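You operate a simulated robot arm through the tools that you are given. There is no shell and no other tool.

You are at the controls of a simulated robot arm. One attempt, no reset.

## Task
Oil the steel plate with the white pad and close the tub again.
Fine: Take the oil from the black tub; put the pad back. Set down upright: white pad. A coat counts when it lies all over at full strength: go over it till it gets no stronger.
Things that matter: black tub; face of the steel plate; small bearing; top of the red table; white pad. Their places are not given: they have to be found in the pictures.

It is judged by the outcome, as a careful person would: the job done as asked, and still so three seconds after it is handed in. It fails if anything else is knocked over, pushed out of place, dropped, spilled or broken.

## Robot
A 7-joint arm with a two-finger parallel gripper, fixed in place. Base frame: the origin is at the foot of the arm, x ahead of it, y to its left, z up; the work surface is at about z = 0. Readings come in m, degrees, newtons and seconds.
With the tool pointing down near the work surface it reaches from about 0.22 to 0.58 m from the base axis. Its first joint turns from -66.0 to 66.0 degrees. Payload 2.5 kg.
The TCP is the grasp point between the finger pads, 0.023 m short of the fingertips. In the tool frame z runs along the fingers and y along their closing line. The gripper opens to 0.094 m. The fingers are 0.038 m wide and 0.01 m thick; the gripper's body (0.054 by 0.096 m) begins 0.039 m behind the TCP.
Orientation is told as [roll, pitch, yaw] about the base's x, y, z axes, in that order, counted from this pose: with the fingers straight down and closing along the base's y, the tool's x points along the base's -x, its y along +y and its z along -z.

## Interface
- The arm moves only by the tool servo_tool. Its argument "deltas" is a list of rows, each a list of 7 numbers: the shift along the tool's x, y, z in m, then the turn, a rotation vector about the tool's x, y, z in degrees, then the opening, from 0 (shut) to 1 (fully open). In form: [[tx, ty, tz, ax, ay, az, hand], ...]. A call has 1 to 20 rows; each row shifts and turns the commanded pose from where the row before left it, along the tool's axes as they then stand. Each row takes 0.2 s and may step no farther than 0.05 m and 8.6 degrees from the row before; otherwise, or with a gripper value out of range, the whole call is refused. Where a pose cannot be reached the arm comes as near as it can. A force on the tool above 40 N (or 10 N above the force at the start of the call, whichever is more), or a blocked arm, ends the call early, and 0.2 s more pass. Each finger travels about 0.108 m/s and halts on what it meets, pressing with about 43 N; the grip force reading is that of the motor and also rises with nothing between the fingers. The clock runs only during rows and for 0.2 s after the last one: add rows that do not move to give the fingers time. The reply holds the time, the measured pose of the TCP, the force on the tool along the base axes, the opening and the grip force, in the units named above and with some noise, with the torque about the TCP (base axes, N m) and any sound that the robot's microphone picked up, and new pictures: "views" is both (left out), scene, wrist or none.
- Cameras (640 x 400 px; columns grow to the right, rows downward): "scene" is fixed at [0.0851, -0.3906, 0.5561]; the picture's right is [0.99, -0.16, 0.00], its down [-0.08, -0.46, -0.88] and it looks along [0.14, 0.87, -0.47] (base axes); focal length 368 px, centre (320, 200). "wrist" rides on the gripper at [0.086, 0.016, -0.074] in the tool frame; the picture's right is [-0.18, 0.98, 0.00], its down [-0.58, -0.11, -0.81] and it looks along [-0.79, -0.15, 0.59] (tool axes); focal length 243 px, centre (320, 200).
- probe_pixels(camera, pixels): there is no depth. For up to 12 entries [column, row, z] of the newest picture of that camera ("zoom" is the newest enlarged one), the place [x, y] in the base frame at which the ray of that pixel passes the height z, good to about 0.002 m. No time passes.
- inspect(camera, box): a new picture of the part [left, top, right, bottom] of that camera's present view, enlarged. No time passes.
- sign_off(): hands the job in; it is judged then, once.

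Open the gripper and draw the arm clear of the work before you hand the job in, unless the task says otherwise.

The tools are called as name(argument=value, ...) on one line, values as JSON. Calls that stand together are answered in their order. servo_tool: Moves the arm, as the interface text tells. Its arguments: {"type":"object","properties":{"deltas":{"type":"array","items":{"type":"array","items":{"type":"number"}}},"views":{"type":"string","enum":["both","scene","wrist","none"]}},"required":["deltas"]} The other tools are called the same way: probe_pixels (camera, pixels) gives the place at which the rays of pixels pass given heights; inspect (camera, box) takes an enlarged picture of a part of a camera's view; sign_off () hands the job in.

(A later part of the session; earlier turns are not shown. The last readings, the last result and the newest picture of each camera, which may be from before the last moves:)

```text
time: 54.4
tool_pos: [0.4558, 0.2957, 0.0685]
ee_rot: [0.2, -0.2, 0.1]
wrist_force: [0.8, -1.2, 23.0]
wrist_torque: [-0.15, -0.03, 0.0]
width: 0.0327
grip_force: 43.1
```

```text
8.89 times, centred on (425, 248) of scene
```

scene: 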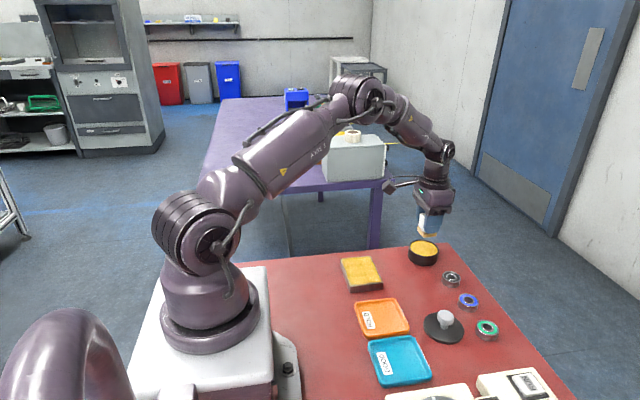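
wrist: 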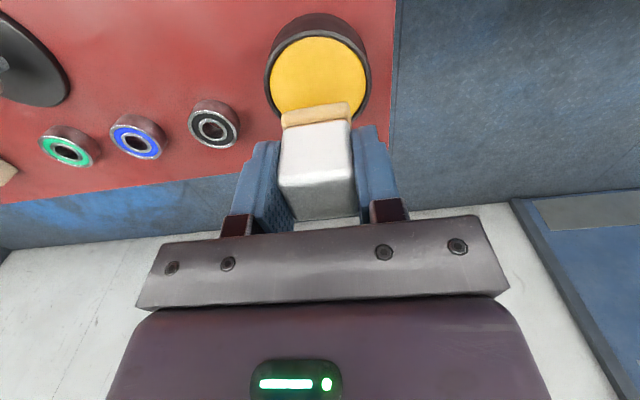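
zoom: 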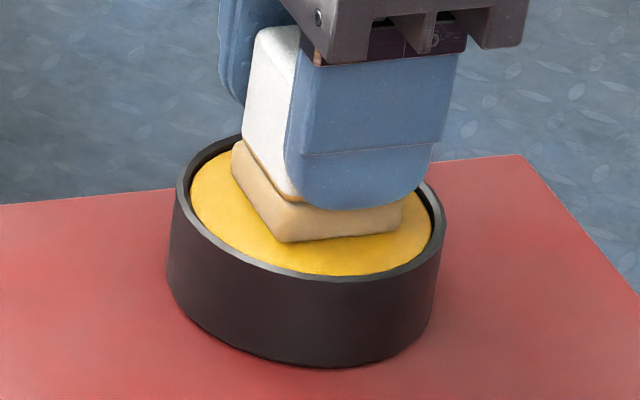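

Well soaked at 23 N (the pad seems to have slipped up ~2 mm in the grip, so I'll keep forces lower). I lift slowly, pause, and carry it to the plate.

servo_tool(deltas=[[0, 0, -0.002, 0, 0, 0, 0], [0, 0, -0.003, 0, 0, 0, 0], [0, 0, -0.004, 0, 0, 0, 0], [0, 0, -0.006, 0, 0, 0, 0], [0, 0, -0.008, 0, 0, 0, 0], [0, 0, -0.01, 0, 0, 0, 0], [0, 0, -0.01, 0, 0, 0, 0], [0, 0, 0, 0, 0, 0, 0], [0, 0, 0, 0, 0, 0, 0], [0, 0, 0, 0, 0, 0, 0], [0.012, -0.003, 0, 0, 0, 0, 0], [0.024, -0.006, 0, 0, 0, 0, 0], [0.024, -0.006, 0, 0, 0, 0, 0], [0.024, -0.006, 0, 0, 0, 0, 0], [0.024, -0.006, 0, 0, 0, 0, 0], [0.024, -0.006, 0, 0, 0, 0, 0], [0.024, -0.006, 0, 0, 0, 0, 0], [0.014, -0.0045, 0, 0, 0, 0, 0], [0, 0, 0, 0, 0, 0, 0]], views="both")

inspect(camera="wrist", box=[220, 0, 420, 180])

inspect(camera="scene", box=[330, 235, 394, 305])

```text
time: 58.4
tool_pos: [0.2834, 0.2534, 0.1104]
ee_rot: [0.0, 0.1, 0.0]
wrist_force: [-0.8, -0.8, 0.2]
wrist_torque: [0.02, -0.03, 0.0]
width: 0.033
grip_force: 43.0
```

scene: 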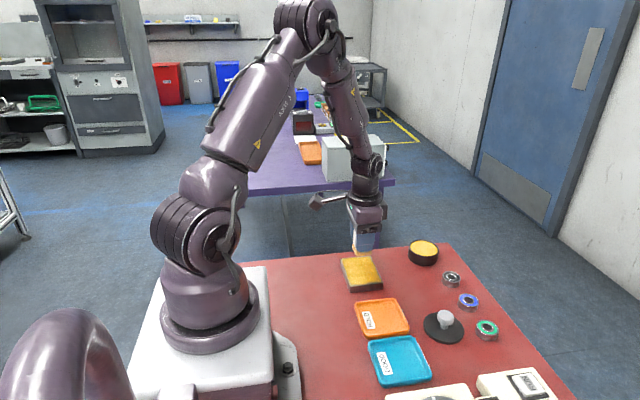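
wrist: 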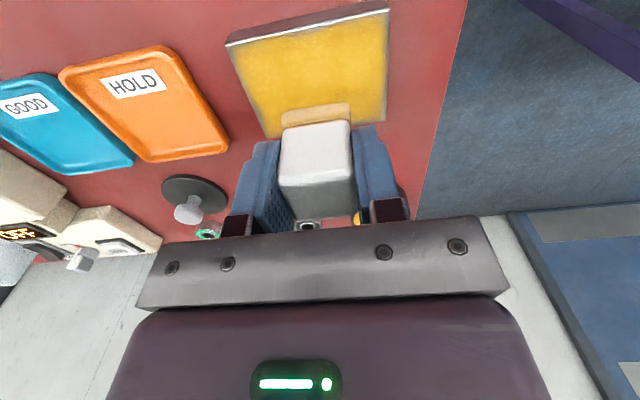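

```text
2.22 times, centred on (320, 90) of wrist
```

zoom: 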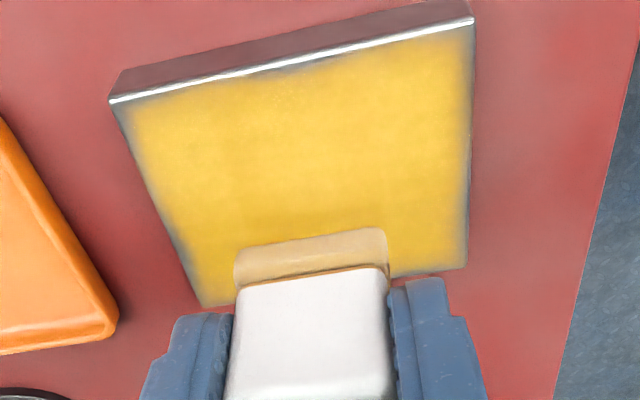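

```text
5.71 times, centred on (362, 270) of scene
```

zoom: 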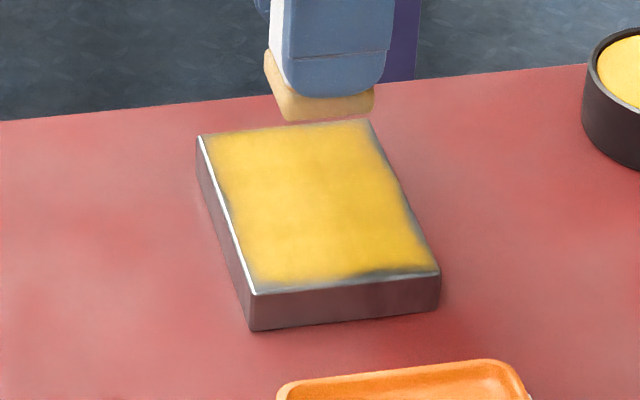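

The margins are uneven, so real coverage is missing there. With the freshly wetted pad I go above the front edge, then descend to light contact.

servo_tool(deltas=[[0, -0.014, 0.01, 0, 0, 0, 0], [0, -0.014, 0.012, 0, 0, 0, 0], [0, -0.0145, 0.012, 0, 0, 0, 0], [0, 0, 0.01, 0, 0, 0, 0], [0, 0, 0.0045, 0, 0, 0, 0], [0, 0, 0.0015, 0, 0, 0, 0], [0, 0, 0, 0, 0, 0, 0]], views="none")

```text
time: 60.0
tool_pos: [0.2845, 0.2115, 0.0594]
ee_rot: [0.0, 0.1, 0.0]
wrist_force: [0.1, -0.9, 1.8]
wrist_torque: [-0.03, -0.03, 0.01]
width: 0.0332
grip_force: 43.5
```

Contact is just starting (1.8 N); half a millimetre more.

servo_tool(deltas=[[0, 0, 0.0006, 0, 0, 0, 0], [0, 0, 0, 0, 0, 0, 0]], views="none")

```text
time: 60.6
tool_pos: [0.2847, 0.2116, 0.0592]
ee_rot: [0.1, 0.0, 0.0]
wrist_force: [-5.9, -4.6, 24.1]
wrist_torque: [-0.1, 0.17, 0.0]
width: 0.0333
grip_force: 42.8
```

24 N: quite stiff. I back off 0.4 mm and sweep along the front edge toward +x.

servo_tool(deltas=[[0, 0, -0.0004, 0, 0, 0, 0], [-0.008, 0, 0, 0, 0, 0, 0], [-0.008, 0, 0, 0, 0, 0, 0], [-0.008, 0, 0, 0, 0, 0, 0], [0, 0, 0, 0, 0, 0, 0]], views="none")

inspect(camera="scene", box=[330, 235, 394, 305])

```text
time: 61.8
tool_pos: [0.3089, 0.2105, 0.0596]
ee_rot: [0.0, 0.0, 0.0]
wrist_force: [-1.8, 2.1, 7.2]
wrist_torque: [0.07, 0.04, 0.04]
width: 0.033
grip_force: 43.2
```

```text
5.71 times, centred on (362, 270) of scene
```

zoom: 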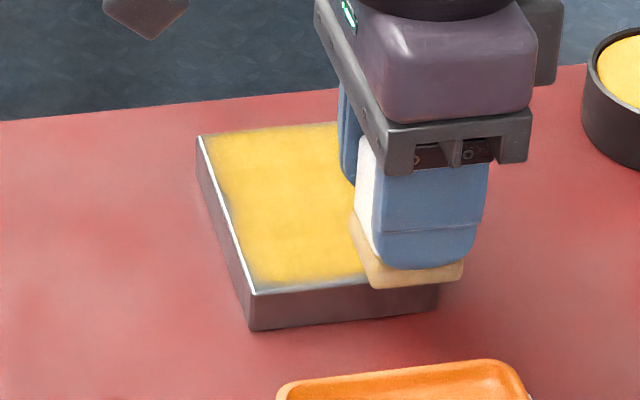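

7 N, overhang about 7 mm. Now I sweep the full front edge back toward −x and check the force at the end.

servo_tool(deltas=[[0.009, 0, 0, 0, 0, 0, 0], [0.009, 0, 0, 0, 0, 0, 0], [0.009, 0, 0, 0, 0, 0, 0], [0, 0, 0, 0, 0, 0, 0]], views="none")

servo_tool(deltas=[[0.009, 0, 0, 0, 0, 0, 0], [0.009, 0, 0, 0, 0, 0, 0], [0.008, 0, 0, 0, 0, 0, 0], [0, 0, 0, 0, 0, 0, 0]], views="none")

inspect(camera="scene", box=[330, 235, 394, 305])

```text
time: 62.8
tool_pos: [0.282, 0.2102, 0.0601]
ee_rot: [0.0, 0.0, 0.0]
wrist_force: [0.3, 1.0, -0.5]
wrist_torque: [-0.01, 0.02, 0.03]
width: 0.033
grip_force: 42.8
```

```text
time: 63.8
tool_pos: [0.2546, 0.2115, 0.0586]
ee_rot: [0.0, 0.1, 0.1]
wrist_force: [1.1, -0.4, -0.4]
wrist_torque: [0.0, 0.01, 0.03]
width: 0.0328
grip_force: 42.8
```

```text
5.71 times, centred on (362, 270) of scene
```

zoom: 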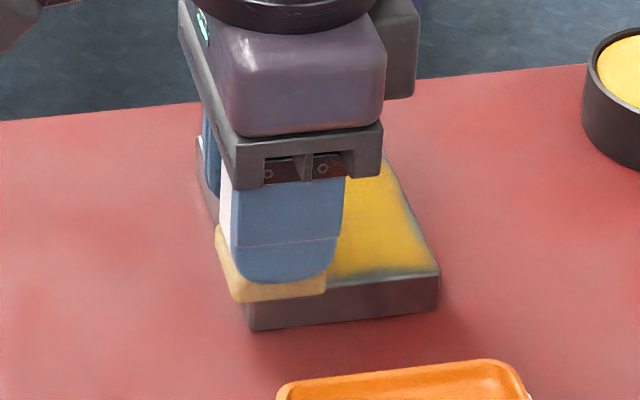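

Contact fades when dragging toward −x. I lift 4 cm and look at what the front-edge pass achieved.

servo_tool(deltas=[[0, 0, -0.01, 0, 0, 0, 0], [0, 0.015, -0.02, 0, 0, 0, 0], [-0.01, 0.025, -0.02, 0, 0, 0, 0], [-0.01, 0.025, 0, 0, 0, 0, 0], [-0.01, 0.01, 0, 0, 0, 0, 0], [0, 0, 0, 0, 0, 0, 0]], views="both")

inspect(camera="scene", box=[330, 250, 394, 300])

inspect(camera="wrist", box=[160, 0, 400, 150])

```text
time: 65.2
tool_pos: [0.2854, 0.2862, 0.1097]
ee_rot: [0.0, 0.0, 0.0]
wrist_force: [-0.2, -1.0, 0.2]
wrist_torque: [-0.03, -0.03, 0.0]
width: 0.033
grip_force: 42.9
```

scene: 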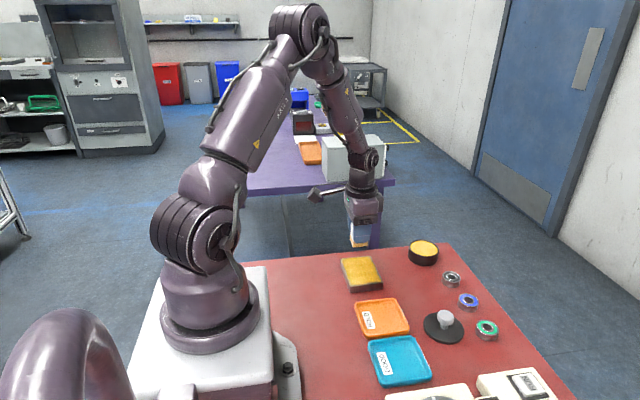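
wrist: 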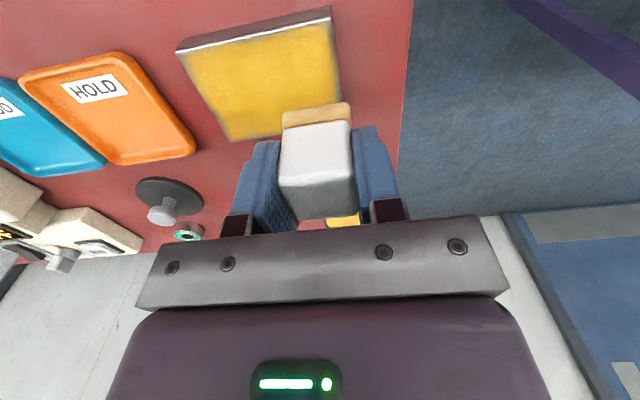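

```text
8.00 times, centred on (362, 275) of scene
```

zoom: 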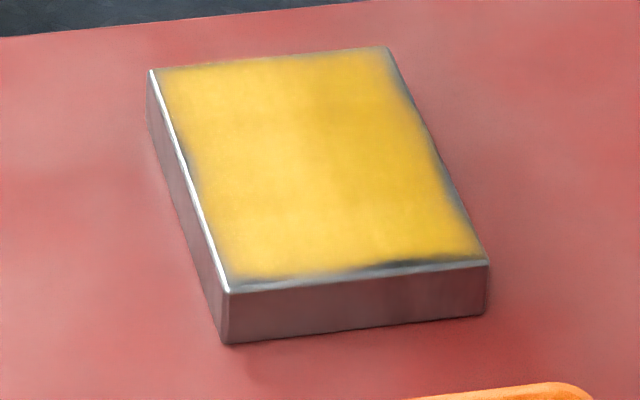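

```text
2.67 times, centred on (280, 75) of wrist
```

zoom: 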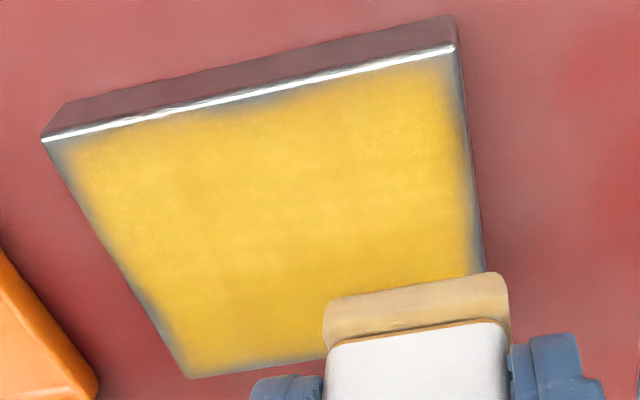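

Margins of 3–4 mm still look faded. To test whether they respond at all, I go to the back (+y) edge with overhang, descend to firm contact, and sweep it with force checks.

servo_tool(deltas=[[0, 0.0075, 0.012, 0, 0, 0, 0], [0, 0, 0.014, 0, 0, 0, 0], [0, 0, 0.014, 0, 0, 0, 0], [0, 0, 0.0085, 0, 0, 0, 0], [0, 0, 0.001, 0, 0, 0, 0], [0, 0, 0.0004, 0, 0, 0, 0], [0, 0, 0, 0, 0, 0, 0]], views="none")

```text
time: 66.8
tool_pos: [0.2865, 0.2936, 0.0599]
ee_rot: [0.0, 0.0, 0.0]
wrist_force: [0.7, 0.4, -0.2]
wrist_torque: [0.0, -0.01, 0.01]
width: 0.0328
grip_force: 43.2
```

No contact yet at z≈0.0597; stepping down 0.4 mm twice.

servo_tool(deltas=[[0, 0, 0.0004, 0, 0, 0, 0], [0, 0, 0, 0, 0, 0, 0]], views="none")

servo_tool(deltas=[[0, 0, 0.0004, 0, 0, 0, 0], [0, 0, 0, 0, 0, 0, 0]], views="none")

```text
time: 67.4
tool_pos: [0.2858, 0.2934, 0.0597]
ee_rot: [0.1, -0.2, 0.1]
wrist_force: [-1.1, -1.9, 8.4]
wrist_torque: [-0.12, -0.04, -0.05]
width: 0.0332
grip_force: 42.8
```

```text
time: 68.0
tool_pos: [0.2868, 0.2938, 0.0591]
ee_rot: [0.0, -0.1, 0.0]
wrist_force: [-2.3, -5.0, 21.9]
wrist_torque: [-0.27, 0.05, 0.0]
width: 0.0329
grip_force: 42.9
```

Contact starts near z≈0.0594, stiffness ≈35 N/mm. I back off 0.2 mm and sweep the back edge toward +x, then −x, checking force.

servo_tool(deltas=[[0, 0, -0.0002, 0, 0, 0, 0], [-0.008, 0, 0, 0, 0, 0, 0], [-0.008, 0, 0, 0, 0, 0, 0], [-0.008, 0, 0, 0, 0, 0, 0], [0, 0, 0, 0, 0, 0, 0]], views="none")

servo_tool(deltas=[[0.008, 0, 0, 0, 0, 0, 0], [0.008, 0, 0, 0, 0, 0, 0], [0.008, 0, 0, 0, 0, 0, 0], [0, 0, 0, 0, 0, 0, 0]], views="none")

servo_tool(deltas=[[0.008, 0, 0, 0, 0, 0, 0], [0.008, 0, 0, 0, 0, 0, 0], [0.01, 0, 0, 0, 0, 0, 0], [0, 0, 0, 0, 0, 0, 0]], views="both")

inspect(camera="scene", box=[330, 250, 394, 300])

inspect(camera="wrist", box=[160, 0, 400, 150])

```text
time: 69.2
tool_pos: [0.3093, 0.2932, 0.0596]
ee_rot: [0.1, -0.1, 0.0]
wrist_force: [-10.8, 2.6, 29.5]
wrist_torque: [-0.06, 0.31, -0.06]
width: 0.0329
grip_force: 43.2
```

```text
time: 70.2
tool_pos: [0.2859, 0.2933, 0.058]
ee_rot: [0.1, -0.2, 0.0]
wrist_force: [8.8, -2.6, 25.4]
wrist_torque: [-0.18, -0.41, 0.04]
width: 0.0328
grip_force: 42.7
```

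```text
time: 71.2
tool_pos: [0.2599, 0.2931, 0.0577]
ee_rot: [0.1, 0.0, -0.1]
wrist_force: [4.6, 1.9, 14.8]
wrist_torque: [0.03, -0.35, 0.05]
width: 0.033
grip_force: 43.3
```

scene: 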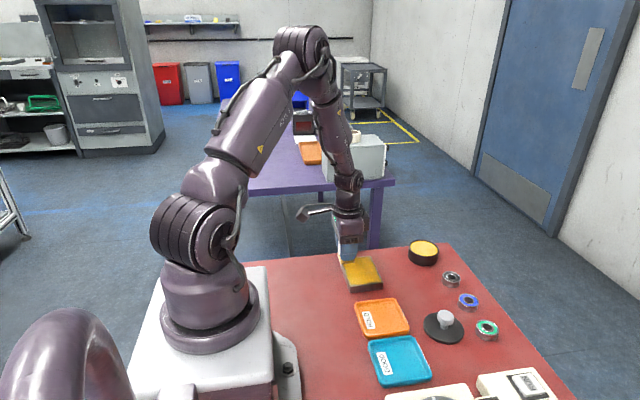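
wrist: 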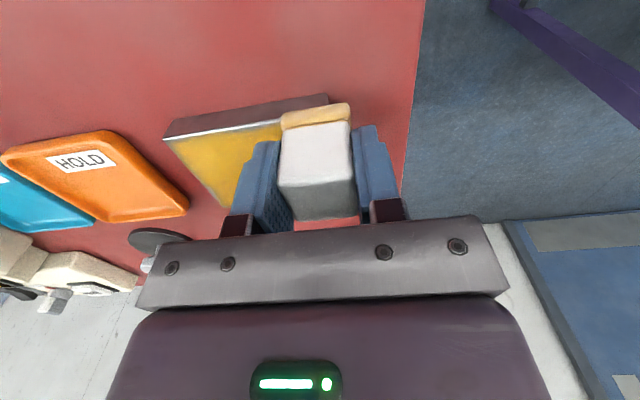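

```text
8.00 times, centred on (362, 275) of scene
```

zoom: 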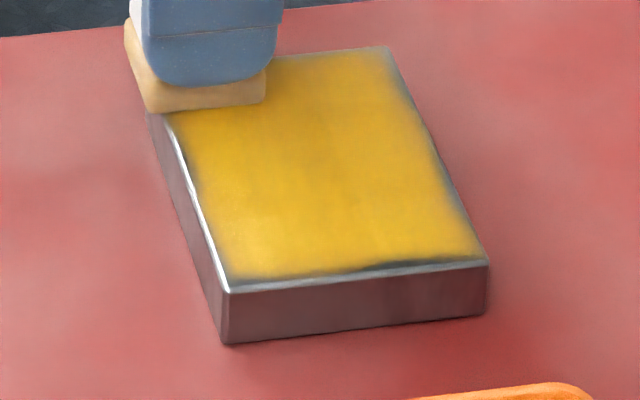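

```text
2.67 times, centred on (280, 75) of wrist
```

zoom: 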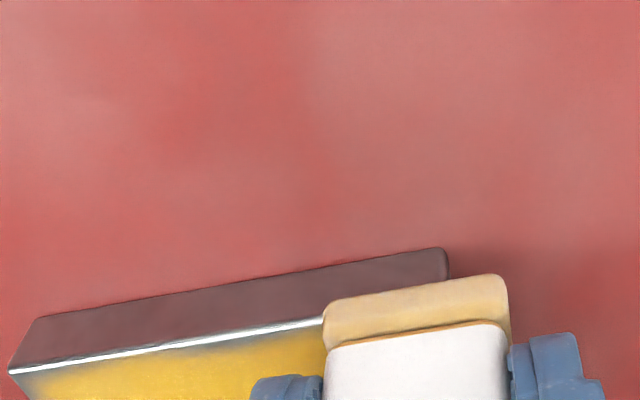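

Good pressure (15–30 N) and the back edge now shows yellow right up to the rim. Next the left (−x) edge: shift slightly left and sweep −y with force checks.

servo_tool(deltas=[[0.004, 0, 0, 0, 0, 0, 0], [0, -0.009, 0, 0, 0, 0, 0], [0, -0.009, 0, 0, 0, 0, 0], [0, -0.009, 0, 0, 0, 0, 0], [0, 0, 0, 0, 0, 0, 0]], views="none")

servo_tool(deltas=[[0, -0.009, 0, 0, 0, 0, 0], [0, -0.009, 0, 0, 0, 0, 0], [0, -0.009, 0, 0, 0, 0, 0], [0, 0, 0, 0, 0, 0, 0]], views="none")

servo_tool(deltas=[[0, -0.009, 0, 0, 0, 0, 0], [0, -0.009, 0, 0, 0, 0, 0], [0, -0.0105, 0, 0, 0, 0, 0], [0, 0, 0, 0, 0, 0, 0]], views="both")

inspect(camera="wrist", box=[260, 30, 560, 210])

```text
time: 72.4
tool_pos: [0.2555, 0.266, 0.059]
ee_rot: [-0.1, 0.1, 0.0]
wrist_force: [-0.8, 2.6, 6.1]
wrist_torque: [0.14, -0.11, 0.03]
width: 0.0331
grip_force: 43.0
```

```text
time: 73.4
tool_pos: [0.2556, 0.2391, 0.0588]
ee_rot: [0.0, 0.0, 0.0]
wrist_force: [0.4, 1.2, 2.9]
wrist_torque: [0.06, -0.06, 0.03]
width: 0.0329
grip_force: 43.1
```

```text
time: 74.4
tool_pos: [0.2547, 0.2108, 0.0587]
ee_rot: [0.0, 0.0, 0.1]
wrist_force: [0.0, 0.2, 1.5]
wrist_torque: [0.01, -0.03, 0.02]
width: 0.0328
grip_force: 43.1
```

scene: 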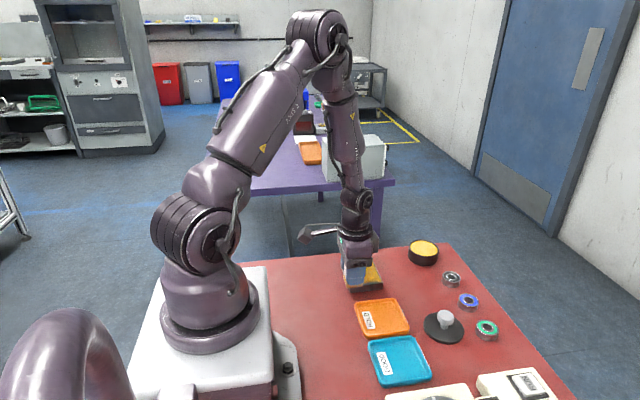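
wrist: 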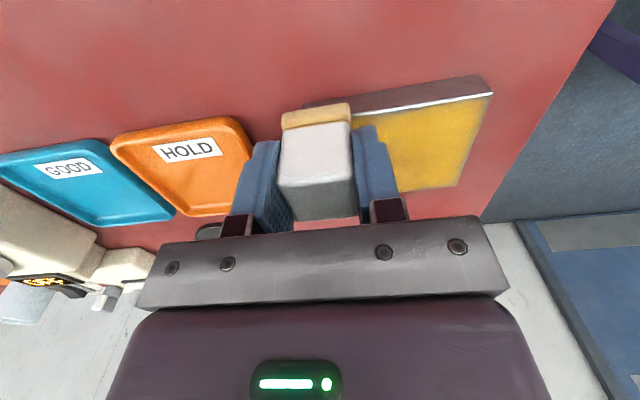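

```text
2.13 times, centred on (410, 120) of wrist
```

zoom: 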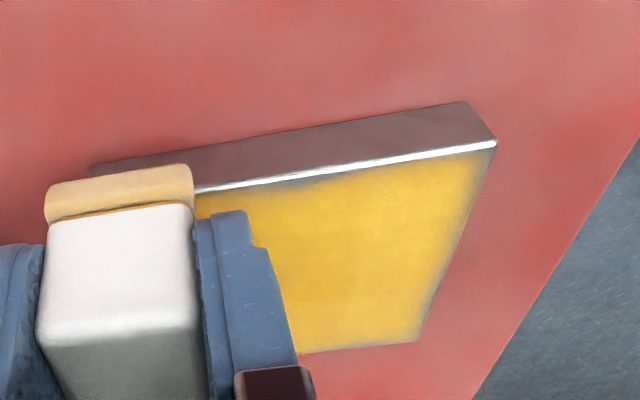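

Contact on the left edge is light (6→1.5 N). I press 0.5 mm more and sweep back +y along the left edge.

servo_tool(deltas=[[0, 0, 0.0004, 0, 0, 0, 0], [0, 0, 0, 0, 0, 0, 0]], views="none")

servo_tool(deltas=[[0, 0.009, 0, 0, 0, 0, 0], [0, 0.009, 0, 0, 0, 0, 0], [0, 0.009, 0, 0, 0, 0, 0], [0, 0.009, 0, 0, 0, 0, 0], [0, 0, 0, 0, 0, 0, 0]], views="none")

servo_tool(deltas=[[0, 0.009, 0, 0, 0, 0, 0], [0, 0.009, 0, 0, 0, 0, 0], [0, 0.009, 0, 0, 0, 0, 0], [0, 0.009, 0, 0, 0, 0, 0], [0, 0.009, 0, 0, 0, 0, 0], [0, 0, 0, 0, 0, 0, 0]], views="both")

inspect(camera="scene", box=[330, 250, 394, 300])

inspect(camera="wrist", box=[120, 80, 360, 230])

```text
time: 75.0
tool_pos: [0.2549, 0.2107, 0.0588]
ee_rot: [0.0, 0.1, 0.0]
wrist_force: [-5.6, -7.6, 26.3]
wrist_torque: [-0.17, 0.0, -0.04]
width: 0.0332
grip_force: 43.4
```

```text
time: 76.2
tool_pos: [0.2556, 0.247, 0.0587]
ee_rot: [0.1, -0.1, 0.0]
wrist_force: [1.5, -7.6, 25.0]
wrist_torque: [-0.24, -0.2, -0.03]
width: 0.033
grip_force: 42.8
```

```text
time: 77.6
tool_pos: [0.2561, 0.291, 0.0584]
ee_rot: [-0.1, 0.0, 0.0]
wrist_force: [1.2, -5.7, 19.0]
wrist_torque: [-0.28, -0.17, -0.03]
width: 0.033
grip_force: 42.5
```

scene: 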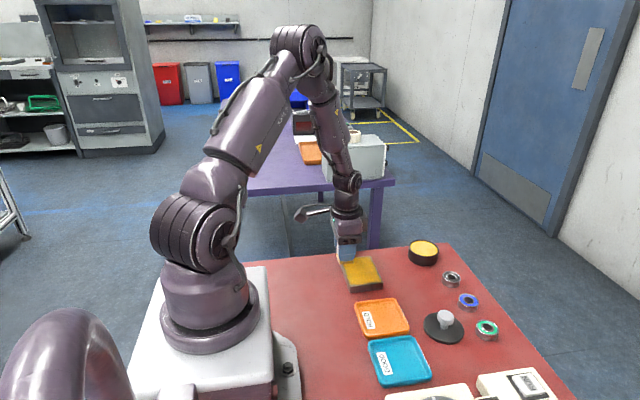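
wrist: 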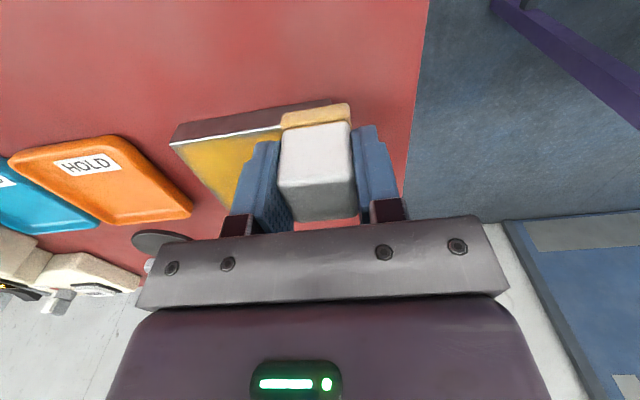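

```text
8.00 times, centred on (362, 275) of scene
```

zoom: 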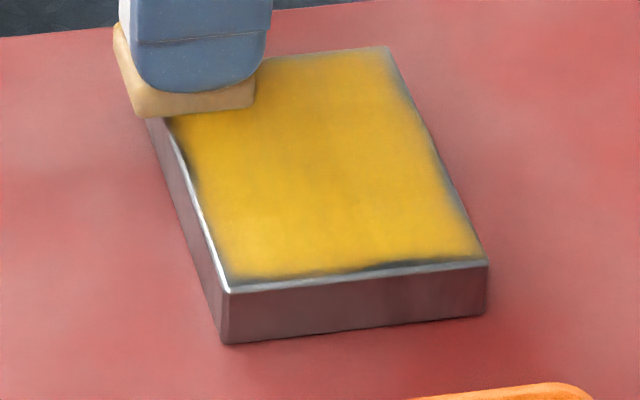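

```text
2.67 times, centred on (240, 155) of wrist
```

zoom: 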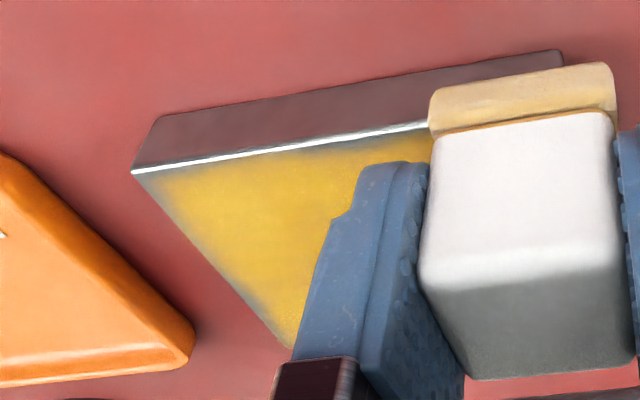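

Firm contact (≈20–26 N) along the left edge now. I continue around: back edge to +x (with slight tilt compensation), then down the right edge.

servo_tool(deltas=[[-0.0092, 0.002, -0.0001, 0, 0, 0, 0], [-0.0092, 0, -0.0001, 0, 0, 0, 0], [-0.0092, 0, -0.0001, 0, 0, 0, 0], [-0.0092, 0, -0.0001, 0, 0, 0, 0], [-0.0092, 0, -0.0001, 0, 0, 0, 0], [-0.0092, 0, -0.0001, 0, 0, 0, 0], [0, 0, 0, 0, 0, 0, 0]], views="none")

servo_tool(deltas=[[0, -0.01, 0, 0, 0, 0, 0], [0, -0.01, 0, 0, 0, 0, 0], [0, -0.01, 0, 0, 0, 0, 0], [0, -0.01, 0, 0, 0, 0, 0], [0, 0, 0, 0, 0, 0, 0]], views="none")

servo_tool(deltas=[[0, -0.01, 0, 0, 0, 0, 0], [0, -0.01, 0, 0, 0, 0, 0], [0, -0.01, 0, 0, 0, 0, 0], [0, -0.0115, 0, 0, 0, 0, 0], [0, 0, 0, 0, 0, 0, 0]], views="both")

inspect(camera="scene", box=[330, 250, 394, 300])

inspect(camera="wrist", box=[220, 0, 540, 180])

```text
time: 79.2
tool_pos: [0.3111, 0.293, 0.0594]
ee_rot: [0.1, 0.0, 0.0]
wrist_force: [-0.3, 0.0, -0.4]
wrist_torque: [-0.03, 0.02, 0.01]
width: 0.033
grip_force: 43.1
```

```text
time: 80.4
tool_pos: [0.3107, 0.2551, 0.0586]
ee_rot: [0.1, 0.0, 0.0]
wrist_force: [-0.2, -0.6, 0.2]
wrist_torque: [0.0, 0.01, 0.01]
width: 0.0329
grip_force: 42.4
```

```text
time: 81.6
tool_pos: [0.3111, 0.2115, 0.059]
ee_rot: [-0.1, 0.0, 0.1]
wrist_force: [0.2, 0.6, 2.4]
wrist_torque: [0.05, -0.06, 0.06]
width: 0.0332
grip_force: 43.2
```

scene: 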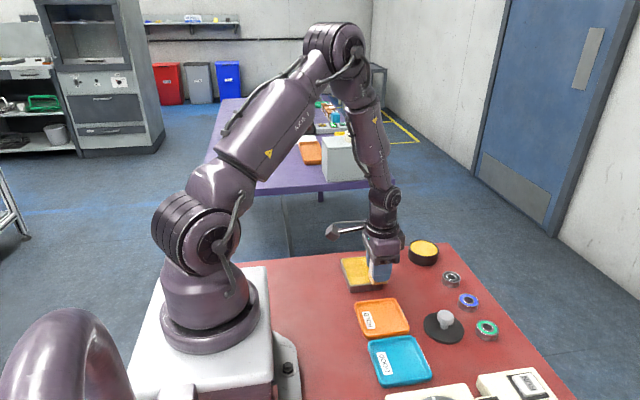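
wrist: 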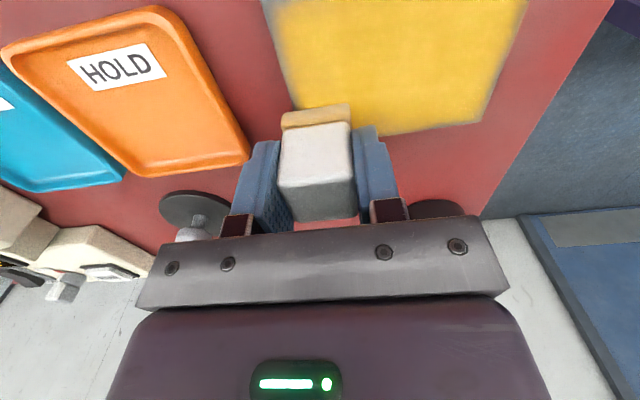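

```text
8.00 times, centred on (362, 275) of scene
```

zoom: 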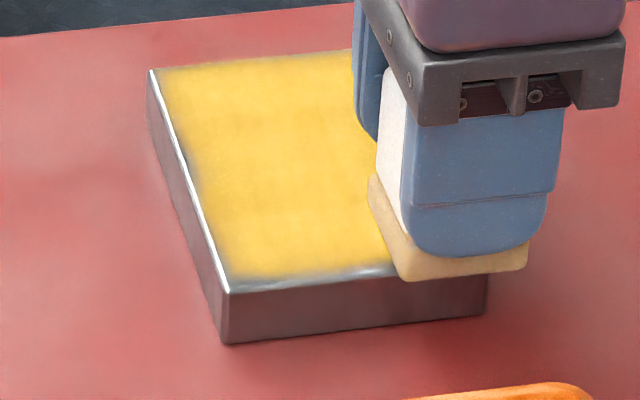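

```text
2.00 times, centred on (380, 90) of wrist
```

zoom: 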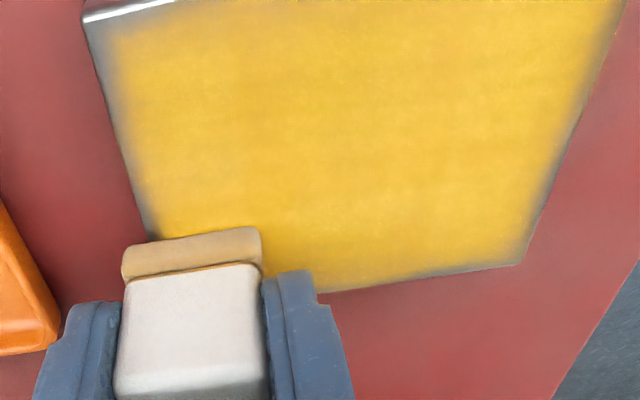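

My compensation lifted the pad off (≈0–2 N), so there's really no tilt. I lower 0.4 mm to get pressure and sweep up and down the right edge, then the front edge.

servo_tool(deltas=[[0, 0, 0.0004, 0, 0, 0, 0], [0, 0, 0, 0, 0, 0, 0]], views="none")

servo_tool(deltas=[[0, 0.01, 0, 0, 0, 0, 0], [0, 0.01, 0, 0, 0, 0, 0], [0, 0.01, 0, 0, 0, 0, 0], [0, 0.01, 0, 0, 0, 0, 0], [0, 0, 0, 0, 0, 0, 0]], views="none")

servo_tool(deltas=[[0, 0.01, 0, 0, 0, 0, 0], [0, 0.01, 0, 0, 0, 0, 0], [0, 0.01, 0, 0, 0, 0, 0], [0, 0.0115, 0, 0, 0, 0, 0], [0, 0, 0, 0, 0, 0, 0]], views="none")

```text
time: 82.2
tool_pos: [0.311, 0.2125, 0.0584]
ee_rot: [0.0, 0.0, 0.0]
wrist_force: [-0.9, -2.9, 9.9]
wrist_torque: [-0.12, 0.03, -0.01]
width: 0.0331
grip_force: 43.0
```

```text
time: 83.4
tool_pos: [0.3107, 0.2524, 0.0601]
ee_rot: [0.0, 0.0, 0.0]
wrist_force: [-0.6, 0.6, -0.9]
wrist_torque: [0.0, -0.01, 0.03]
width: 0.0329
grip_force: 42.7
```

```text
time: 84.6
tool_pos: [0.3113, 0.2943, 0.0567]
ee_rot: [0.0, 0.1, -0.1]
wrist_force: [-0.7, 0.4, -0.7]
wrist_torque: [-0.03, 0.0, 0.0]
width: 0.0329
grip_force: 42.8
```

Contact lost toward the back. Here at the back-right I lower step by step until ~15 N and then sweep back toward the front.

servo_tool(deltas=[[0, 0, 0.0005, 0, 0, 0, 0], [0, 0, 0, 0, 0, 0, 0]], views="none")

```text
time: 85.2
tool_pos: [0.3118, 0.2943, 0.0581]
ee_rot: [0.0, 0.0, 0.0]
wrist_force: [0.1, 0.0, 0.0]
wrist_torque: [-0.02, 0.0, 0.0]
width: 0.0332
grip_force: 43.1
```

Still no contact; another 0.5 mm.

servo_tool(deltas=[[0, 0, 0.0005, 0, 0, 0, 0], [0, 0, 0, 0, 0, 0, 0]], views="none")

```text
time: 85.8
tool_pos: [0.3116, 0.2946, 0.0576]
ee_rot: [0.1, -0.1, 0.1]
wrist_force: [-0.9, -3.0, 17.2]
wrist_torque: [-0.24, 0.09, 0.01]
width: 0.0331
grip_force: 42.9
```

17 N here. I sweep the right edge back→front, rising ~0.1 mm per cm, checking midway.

servo_tool(deltas=[[0, -0.01, -0.0001, 0, 0, 0, 0], [0, -0.01, -0.0001, 0, 0, 0, 0], [0, -0.01, -0.0001, 0, 0, 0, 0], [0, -0.01, -0.0001, 0, 0, 0, 0], [0, 0, 0, 0, 0, 0, 0]], views="none")

servo_tool(deltas=[[0, -0.01, -0.0001, 0, 0, 0, 0], [0, -0.01, -0.0001, 0, 0, 0, 0], [0, -0.01, -0.0001, 0, 0, 0, 0], [0, -0.0125, -0.0001, 0, 0, 0, 0], [0, 0, 0, 0, 0, 0, 0]], views="both")

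inspect(camera="wrist", box=[220, 0, 540, 180])

```text
time: 87.0
tool_pos: [0.3107, 0.2524, 0.0587]
ee_rot: [-0.1, 0.1, -0.1]
wrist_force: [-0.8, 1.3, 4.6]
wrist_torque: [0.07, -0.08, 0.02]
width: 0.0329
grip_force: 42.8
```

```text
time: 88.2
tool_pos: [0.3105, 0.2115, 0.0582]
ee_rot: [0.1, 0.1, 0.0]
wrist_force: [-0.2, -0.1, 0.0]
wrist_torque: [0.01, -0.01, 0.0]
width: 0.0329
grip_force: 42.5
```

scene: 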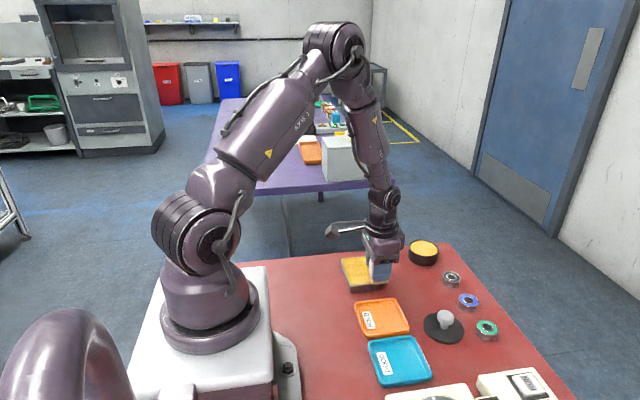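
wrist: 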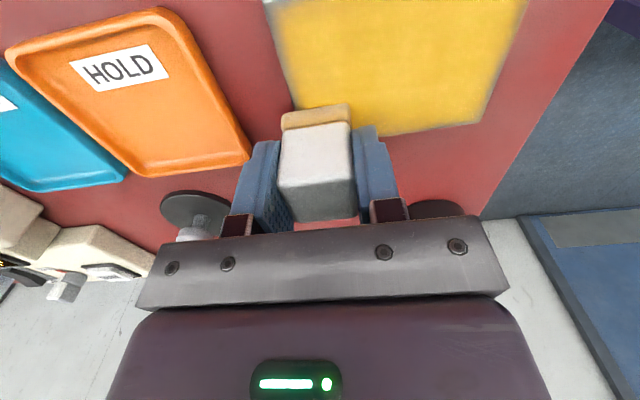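

```text
2.00 times, centred on (380, 90) of wrist
```

zoom: 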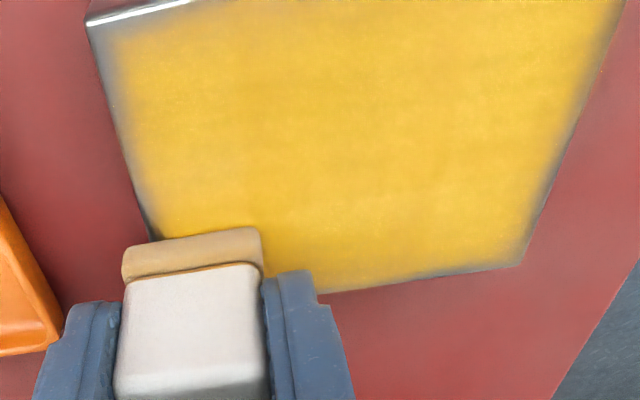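

Force decays along every stroke, so the pad is slowly creeping up in the grip. I compensate with a small downward feed per row: press, then sweep the front edge toward −x.

servo_tool(deltas=[[0, 0, 0.0004, 0, 0, 0, 0], [0, 0, 0, 0, 0, 0, 0]], views="none")

servo_tool(deltas=[[0, 0, 0.0003, 0, 0, 0, 0], [0, 0, 0, 0, 0, 0, 0]], views="none")

```text
time: 88.8
tool_pos: [0.3105, 0.211, 0.0579]
ee_rot: [0.0, 0.0, 0.0]
wrist_force: [0.5, 1.3, -0.8]
wrist_torque: [-0.03, -0.01, 0.05]
width: 0.033
grip_force: 42.7
```

```text
time: 89.4
tool_pos: [0.3104, 0.2121, 0.0573]
ee_rot: [-0.1, 0.0, 0.0]
wrist_force: [-1.3, -0.2, 2.1]
wrist_torque: [0.01, -0.05, -0.02]
width: 0.033
grip_force: 43.0
```

Contact at the new, lower height (2 N). I add 0.3 mm and sweep the front edge with a slight downward feed.

servo_tool(deltas=[[0, 0, 0.0003, 0, 0, 0, 0], [0.009, 0, 8e-05, 0, 0, 0, 0], [0.009, 0, 8e-05, 0, 0, 0, 0], [0.009, 0, 8e-05, 0, 0, 0, 0], [0, 0, 0, 0, 0, 0, 0]], views="none")

servo_tool(deltas=[[0.009, 0, 8e-05, 0, 0, 0, 0], [0.009, 0, 8e-05, 0, 0, 0, 0], [0.009, 0, 8e-05, 0, 0, 0, 0], [0, 0, 0, 0, 0, 0, 0]], views="both")

inspect(camera="scene", box=[330, 250, 394, 300])

inspect(camera="wrist", box=[260, 30, 560, 210])

```text
time: 90.6
tool_pos: [0.2839, 0.21, 0.0582]
ee_rot: [0.2, 0.0, 0.0]
wrist_force: [5.2, 0.1, 13.1]
wrist_torque: [0.04, -0.17, -0.02]
width: 0.0329
grip_force: 42.8
```

```text
time: 91.6
tool_pos: [0.2582, 0.2118, 0.0579]
ee_rot: [0.2, -0.3, -0.1]
wrist_force: [11.0, -0.9, 31.1]
wrist_torque: [-0.06, -0.39, -0.06]
width: 0.0331
grip_force: 43.1
```

scene: 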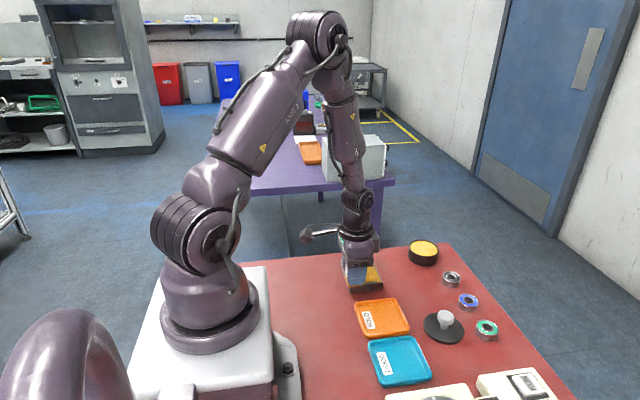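
wrist: 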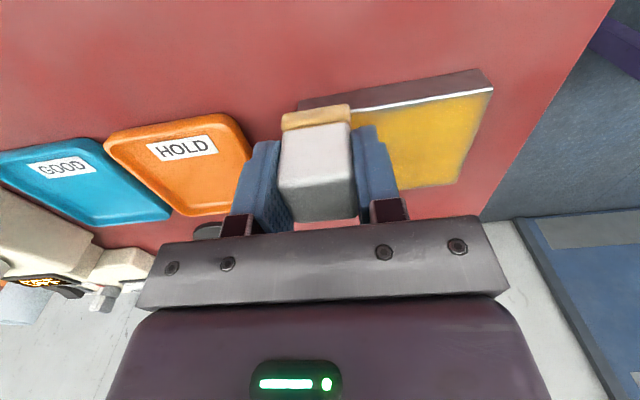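

```text
8.00 times, centred on (362, 275) of scene
```

zoom: 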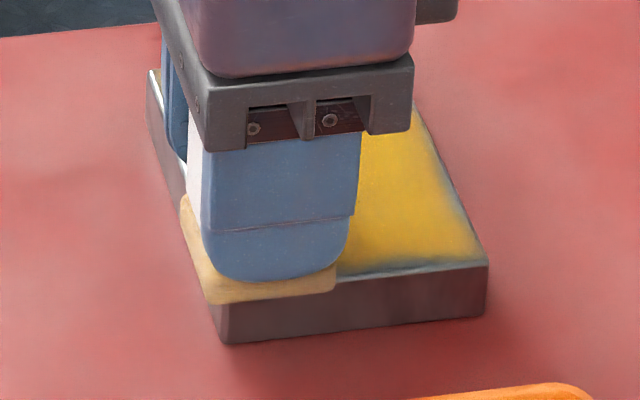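

```text
2.13 times, centred on (410, 120) of wrist
```

zoom: 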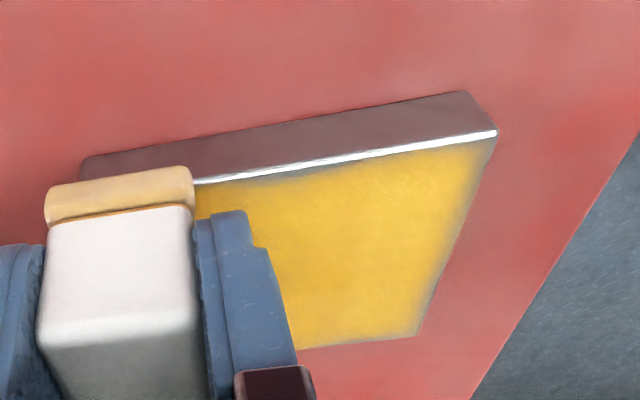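

Firm contact along the front edge (13→31 N). I ease 0.3 mm and continue up the left edge, then back edge, with a slight feed.

servo_tool(deltas=[[0.003, 0, -0.0003, 0, 0, 0, 0], [0, 0.01, 5e-05, 0, 0, 0, 0], [0, 0.01, 5e-05, 0, 0, 0, 0], [0, 0.01, 5e-05, 0, 0, 0, 0], [0, 0.01, 5e-05, 0, 0, 0, 0], [0, 0, 0, 0, 0, 0, 0]], views="none")

servo_tool(deltas=[[0, 0.01, 5e-05, 0, 0, 0, 0], [0, 0.01, 5e-05, 0, 0, 0, 0], [0, 0.01, 5e-05, 0, 0, 0, 0], [0, 0.0115, 5e-05, 0, 0, 0, 0], [0, 0, 0, 0, 0, 0, 0]], views="none")

```text
time: 92.2
tool_pos: [0.2528, 0.2154, 0.0577]
ee_rot: [-0.2, 0.1, -0.2]
wrist_force: [-0.5, 0.7, 5.3]
wrist_torque: [0.08, -0.04, -0.02]
width: 0.0329
grip_force: 42.9
stopped in row 2: the force on the tool passed its limit at 45 N (the readings are from after the stop); the commanded pose is now the measured one
```

```text
time: 93.2
tool_pos: [0.2552, 0.2556, 0.0574]
ee_rot: [-0.1, -0.1, -0.2]
wrist_force: [-0.1, 0.2, 6.2]
wrist_torque: [0.08, -0.01, 0.0]
width: 0.033
grip_force: 43.6
stopped in row 5: the force on the tool passed its limit at 41 N (the readings are from after the stop); the commanded pose is now the measured one
```

Two force stops at ~45 N — too much feed. At (0.255,0.256) force is back to 6 N; I continue up the left edge without feed.

servo_tool(deltas=[[0, 0.009, -5e-05, 0, 0, 0, 0], [0, 0.009, 0, 0, 0, 0, 0], [0, 0, 0, 0, 0, 0, 0]], views="none")

servo_tool(deltas=[[0, 0.009, 0, 0, 0, 0, 0], [0, 0.01, 0, 0, 0, 0, 0], [0, 0, 0, 0, 0, 0, 0]], views="none")

```text
time: 94.0
tool_pos: [0.2557, 0.2747, 0.0579]
ee_rot: [-0.2, 0.0, -0.2]
wrist_force: [-0.2, -3.5, 11.6]
wrist_torque: [-0.01, -0.04, -0.01]
width: 0.0331
grip_force: 42.6
```

```text
time: 94.8
tool_pos: [0.2534, 0.2936, 0.0586]
ee_rot: [-0.1, 0.0, -0.3]
wrist_force: [0.5, 0.6, -0.5]
wrist_torque: [0.0, 0.0, -0.02]
width: 0.033
grip_force: 43.4
```

Contact lost at the back-left corner; I lower to contact again and sweep the back edge.

servo_tool(deltas=[[0, 0, 0.0004, 0, 0, 0, 0], [0, 0, 0, 0, 0, 0, 0]], views="none")

servo_tool(deltas=[[0, 0, 0.0003, 0, 0, 0, 0], [0, 0, 0, 0, 0, 0, 0]], views="none")

```text
time: 95.4
tool_pos: [0.2548, 0.2926, 0.0585]
ee_rot: [-0.3, 0.0, -0.3]
wrist_force: [0.3, 0.2, -1.6]
wrist_torque: [0.0, 0.0, 0.04]
width: 0.033
grip_force: 43.3
```

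```text
time: 96.0
tool_pos: [0.2548, 0.2919, 0.0584]
ee_rot: [-0.3, -0.1, -0.2]
wrist_force: [-3.2, -2.6, 12.6]
wrist_torque: [-0.1, 0.05, -0.02]
width: 0.033
grip_force: 43.4
```

12.6 N here. I sweep the back edge toward +x in two checked halves.

servo_tool(deltas=[[-0.0095, 0, 0, 0, 0, 0, 0], [-0.0095, 0, 3e-05, 0, 0, 0, 0], [-0.0095, 0, 3e-05, 0, 0, 0, 0], [0, 0, 0, 0, 0, 0, 0]], views="none")

servo_tool(deltas=[[-0.0095, 0, 3e-05, 0, 0, 0, 0], [-0.0095, 0, 3e-05, 0, 0, 0, 0], [-0.0095, 0, 3e-05, 0, 0, 0, 0], [0, 0, 0, 0, 0, 0, 0]], views="none")

```text
time: 97.0
tool_pos: [0.2832, 0.2942, 0.0577]
ee_rot: [0.1, 0.0, -0.2]
wrist_force: [-11.3, 2.7, 36.9]
wrist_torque: [-0.1, 0.38, -0.03]
width: 0.033
grip_force: 42.6
```

```text
time: 98.0
tool_pos: [0.312, 0.2935, 0.0587]
ee_rot: [-0.1, 0.0, -0.3]
wrist_force: [-8.2, 0.9, 29.6]
wrist_torque: [-0.13, 0.44, -0.04]
width: 0.0332
grip_force: 43.4
```

Firm contact along the back edge. I ease 0.2 mm and sweep the right edge toward the front.

servo_tool(deltas=[[0, 0, -0.0002, 0, 0, 0, 0], [0, -0.01, 0, 0, 0, 0, 0], [0, -0.01, 0, 0, 0, 0, 0], [0, -0.01, 0, 0, 0, 0, 0], [0, 0, 0, 0, 0, 0, 0]], views="none")

servo_tool(deltas=[[0, -0.01, 0, 0, 0, 0, 0], [0, -0.01, 0, 0, 0, 0, 0], [0, -0.01, 0, 0, 0, 0, 0], [0, 0, 0, 0, 0, 0, 0]], views="none")

servo_tool(deltas=[[0, -0.01, 0, 0, 0, 0, 0], [0, -0.0125, 0, 0, 0, 0, 0], [0, 0, 0, 0, 0, 0, 0]], views="both")

inspect(camera="wrist", box=[220, 0, 540, 180])

inspect(camera="scene", box=[330, 250, 394, 300])

```text
time: 99.2
tool_pos: [0.3123, 0.2636, 0.0576]
ee_rot: [0.0, -0.2, -0.3]
wrist_force: [1.2, 9.3, 24.1]
wrist_torque: [0.26, 0.05, -0.08]
width: 0.0328
grip_force: 42.4
```

```text
time: 100.2
tool_pos: [0.3128, 0.2318, 0.0578]
ee_rot: [0.0, -0.2, -0.1]
wrist_force: [0.1, 10.4, 27.7]
wrist_torque: [0.28, 0.08, -0.03]
width: 0.0327
grip_force: 43.1
```

```text
time: 101.0
tool_pos: [0.3121, 0.2105, 0.0561]
ee_rot: [0.0, -0.1, -0.3]
wrist_force: [1.9, 7.9, 24.4]
wrist_torque: [0.4, -0.01, 0.0]
width: 0.0329
grip_force: 43.0
```

scene: 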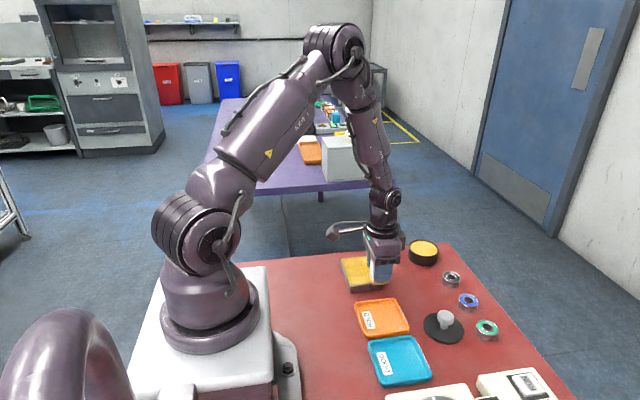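
wrist: 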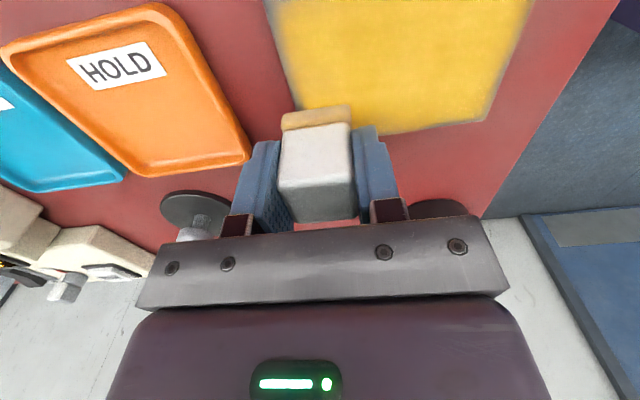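

```text
2.00 times, centred on (380, 90) of wrist
```

zoom: 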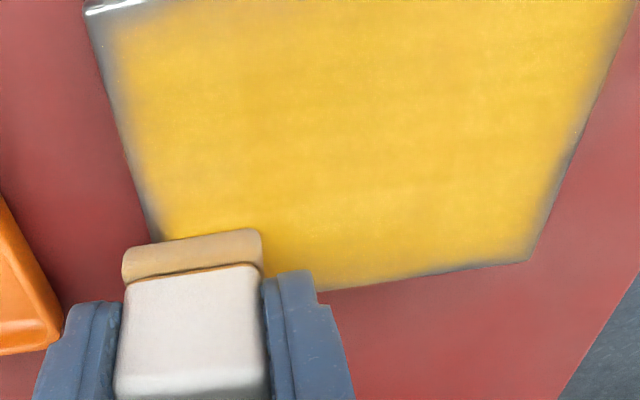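

```text
8.00 times, centred on (362, 275) of scene
```

zoom: 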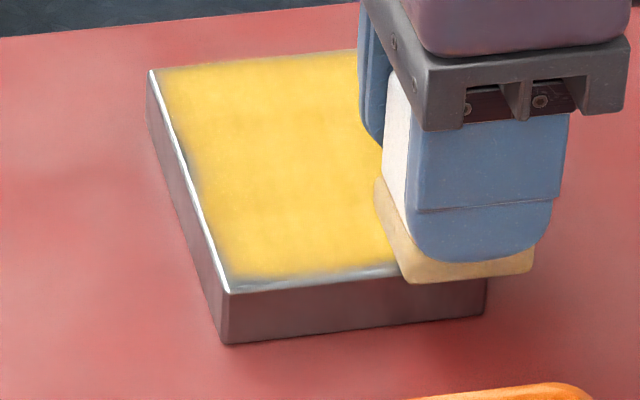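

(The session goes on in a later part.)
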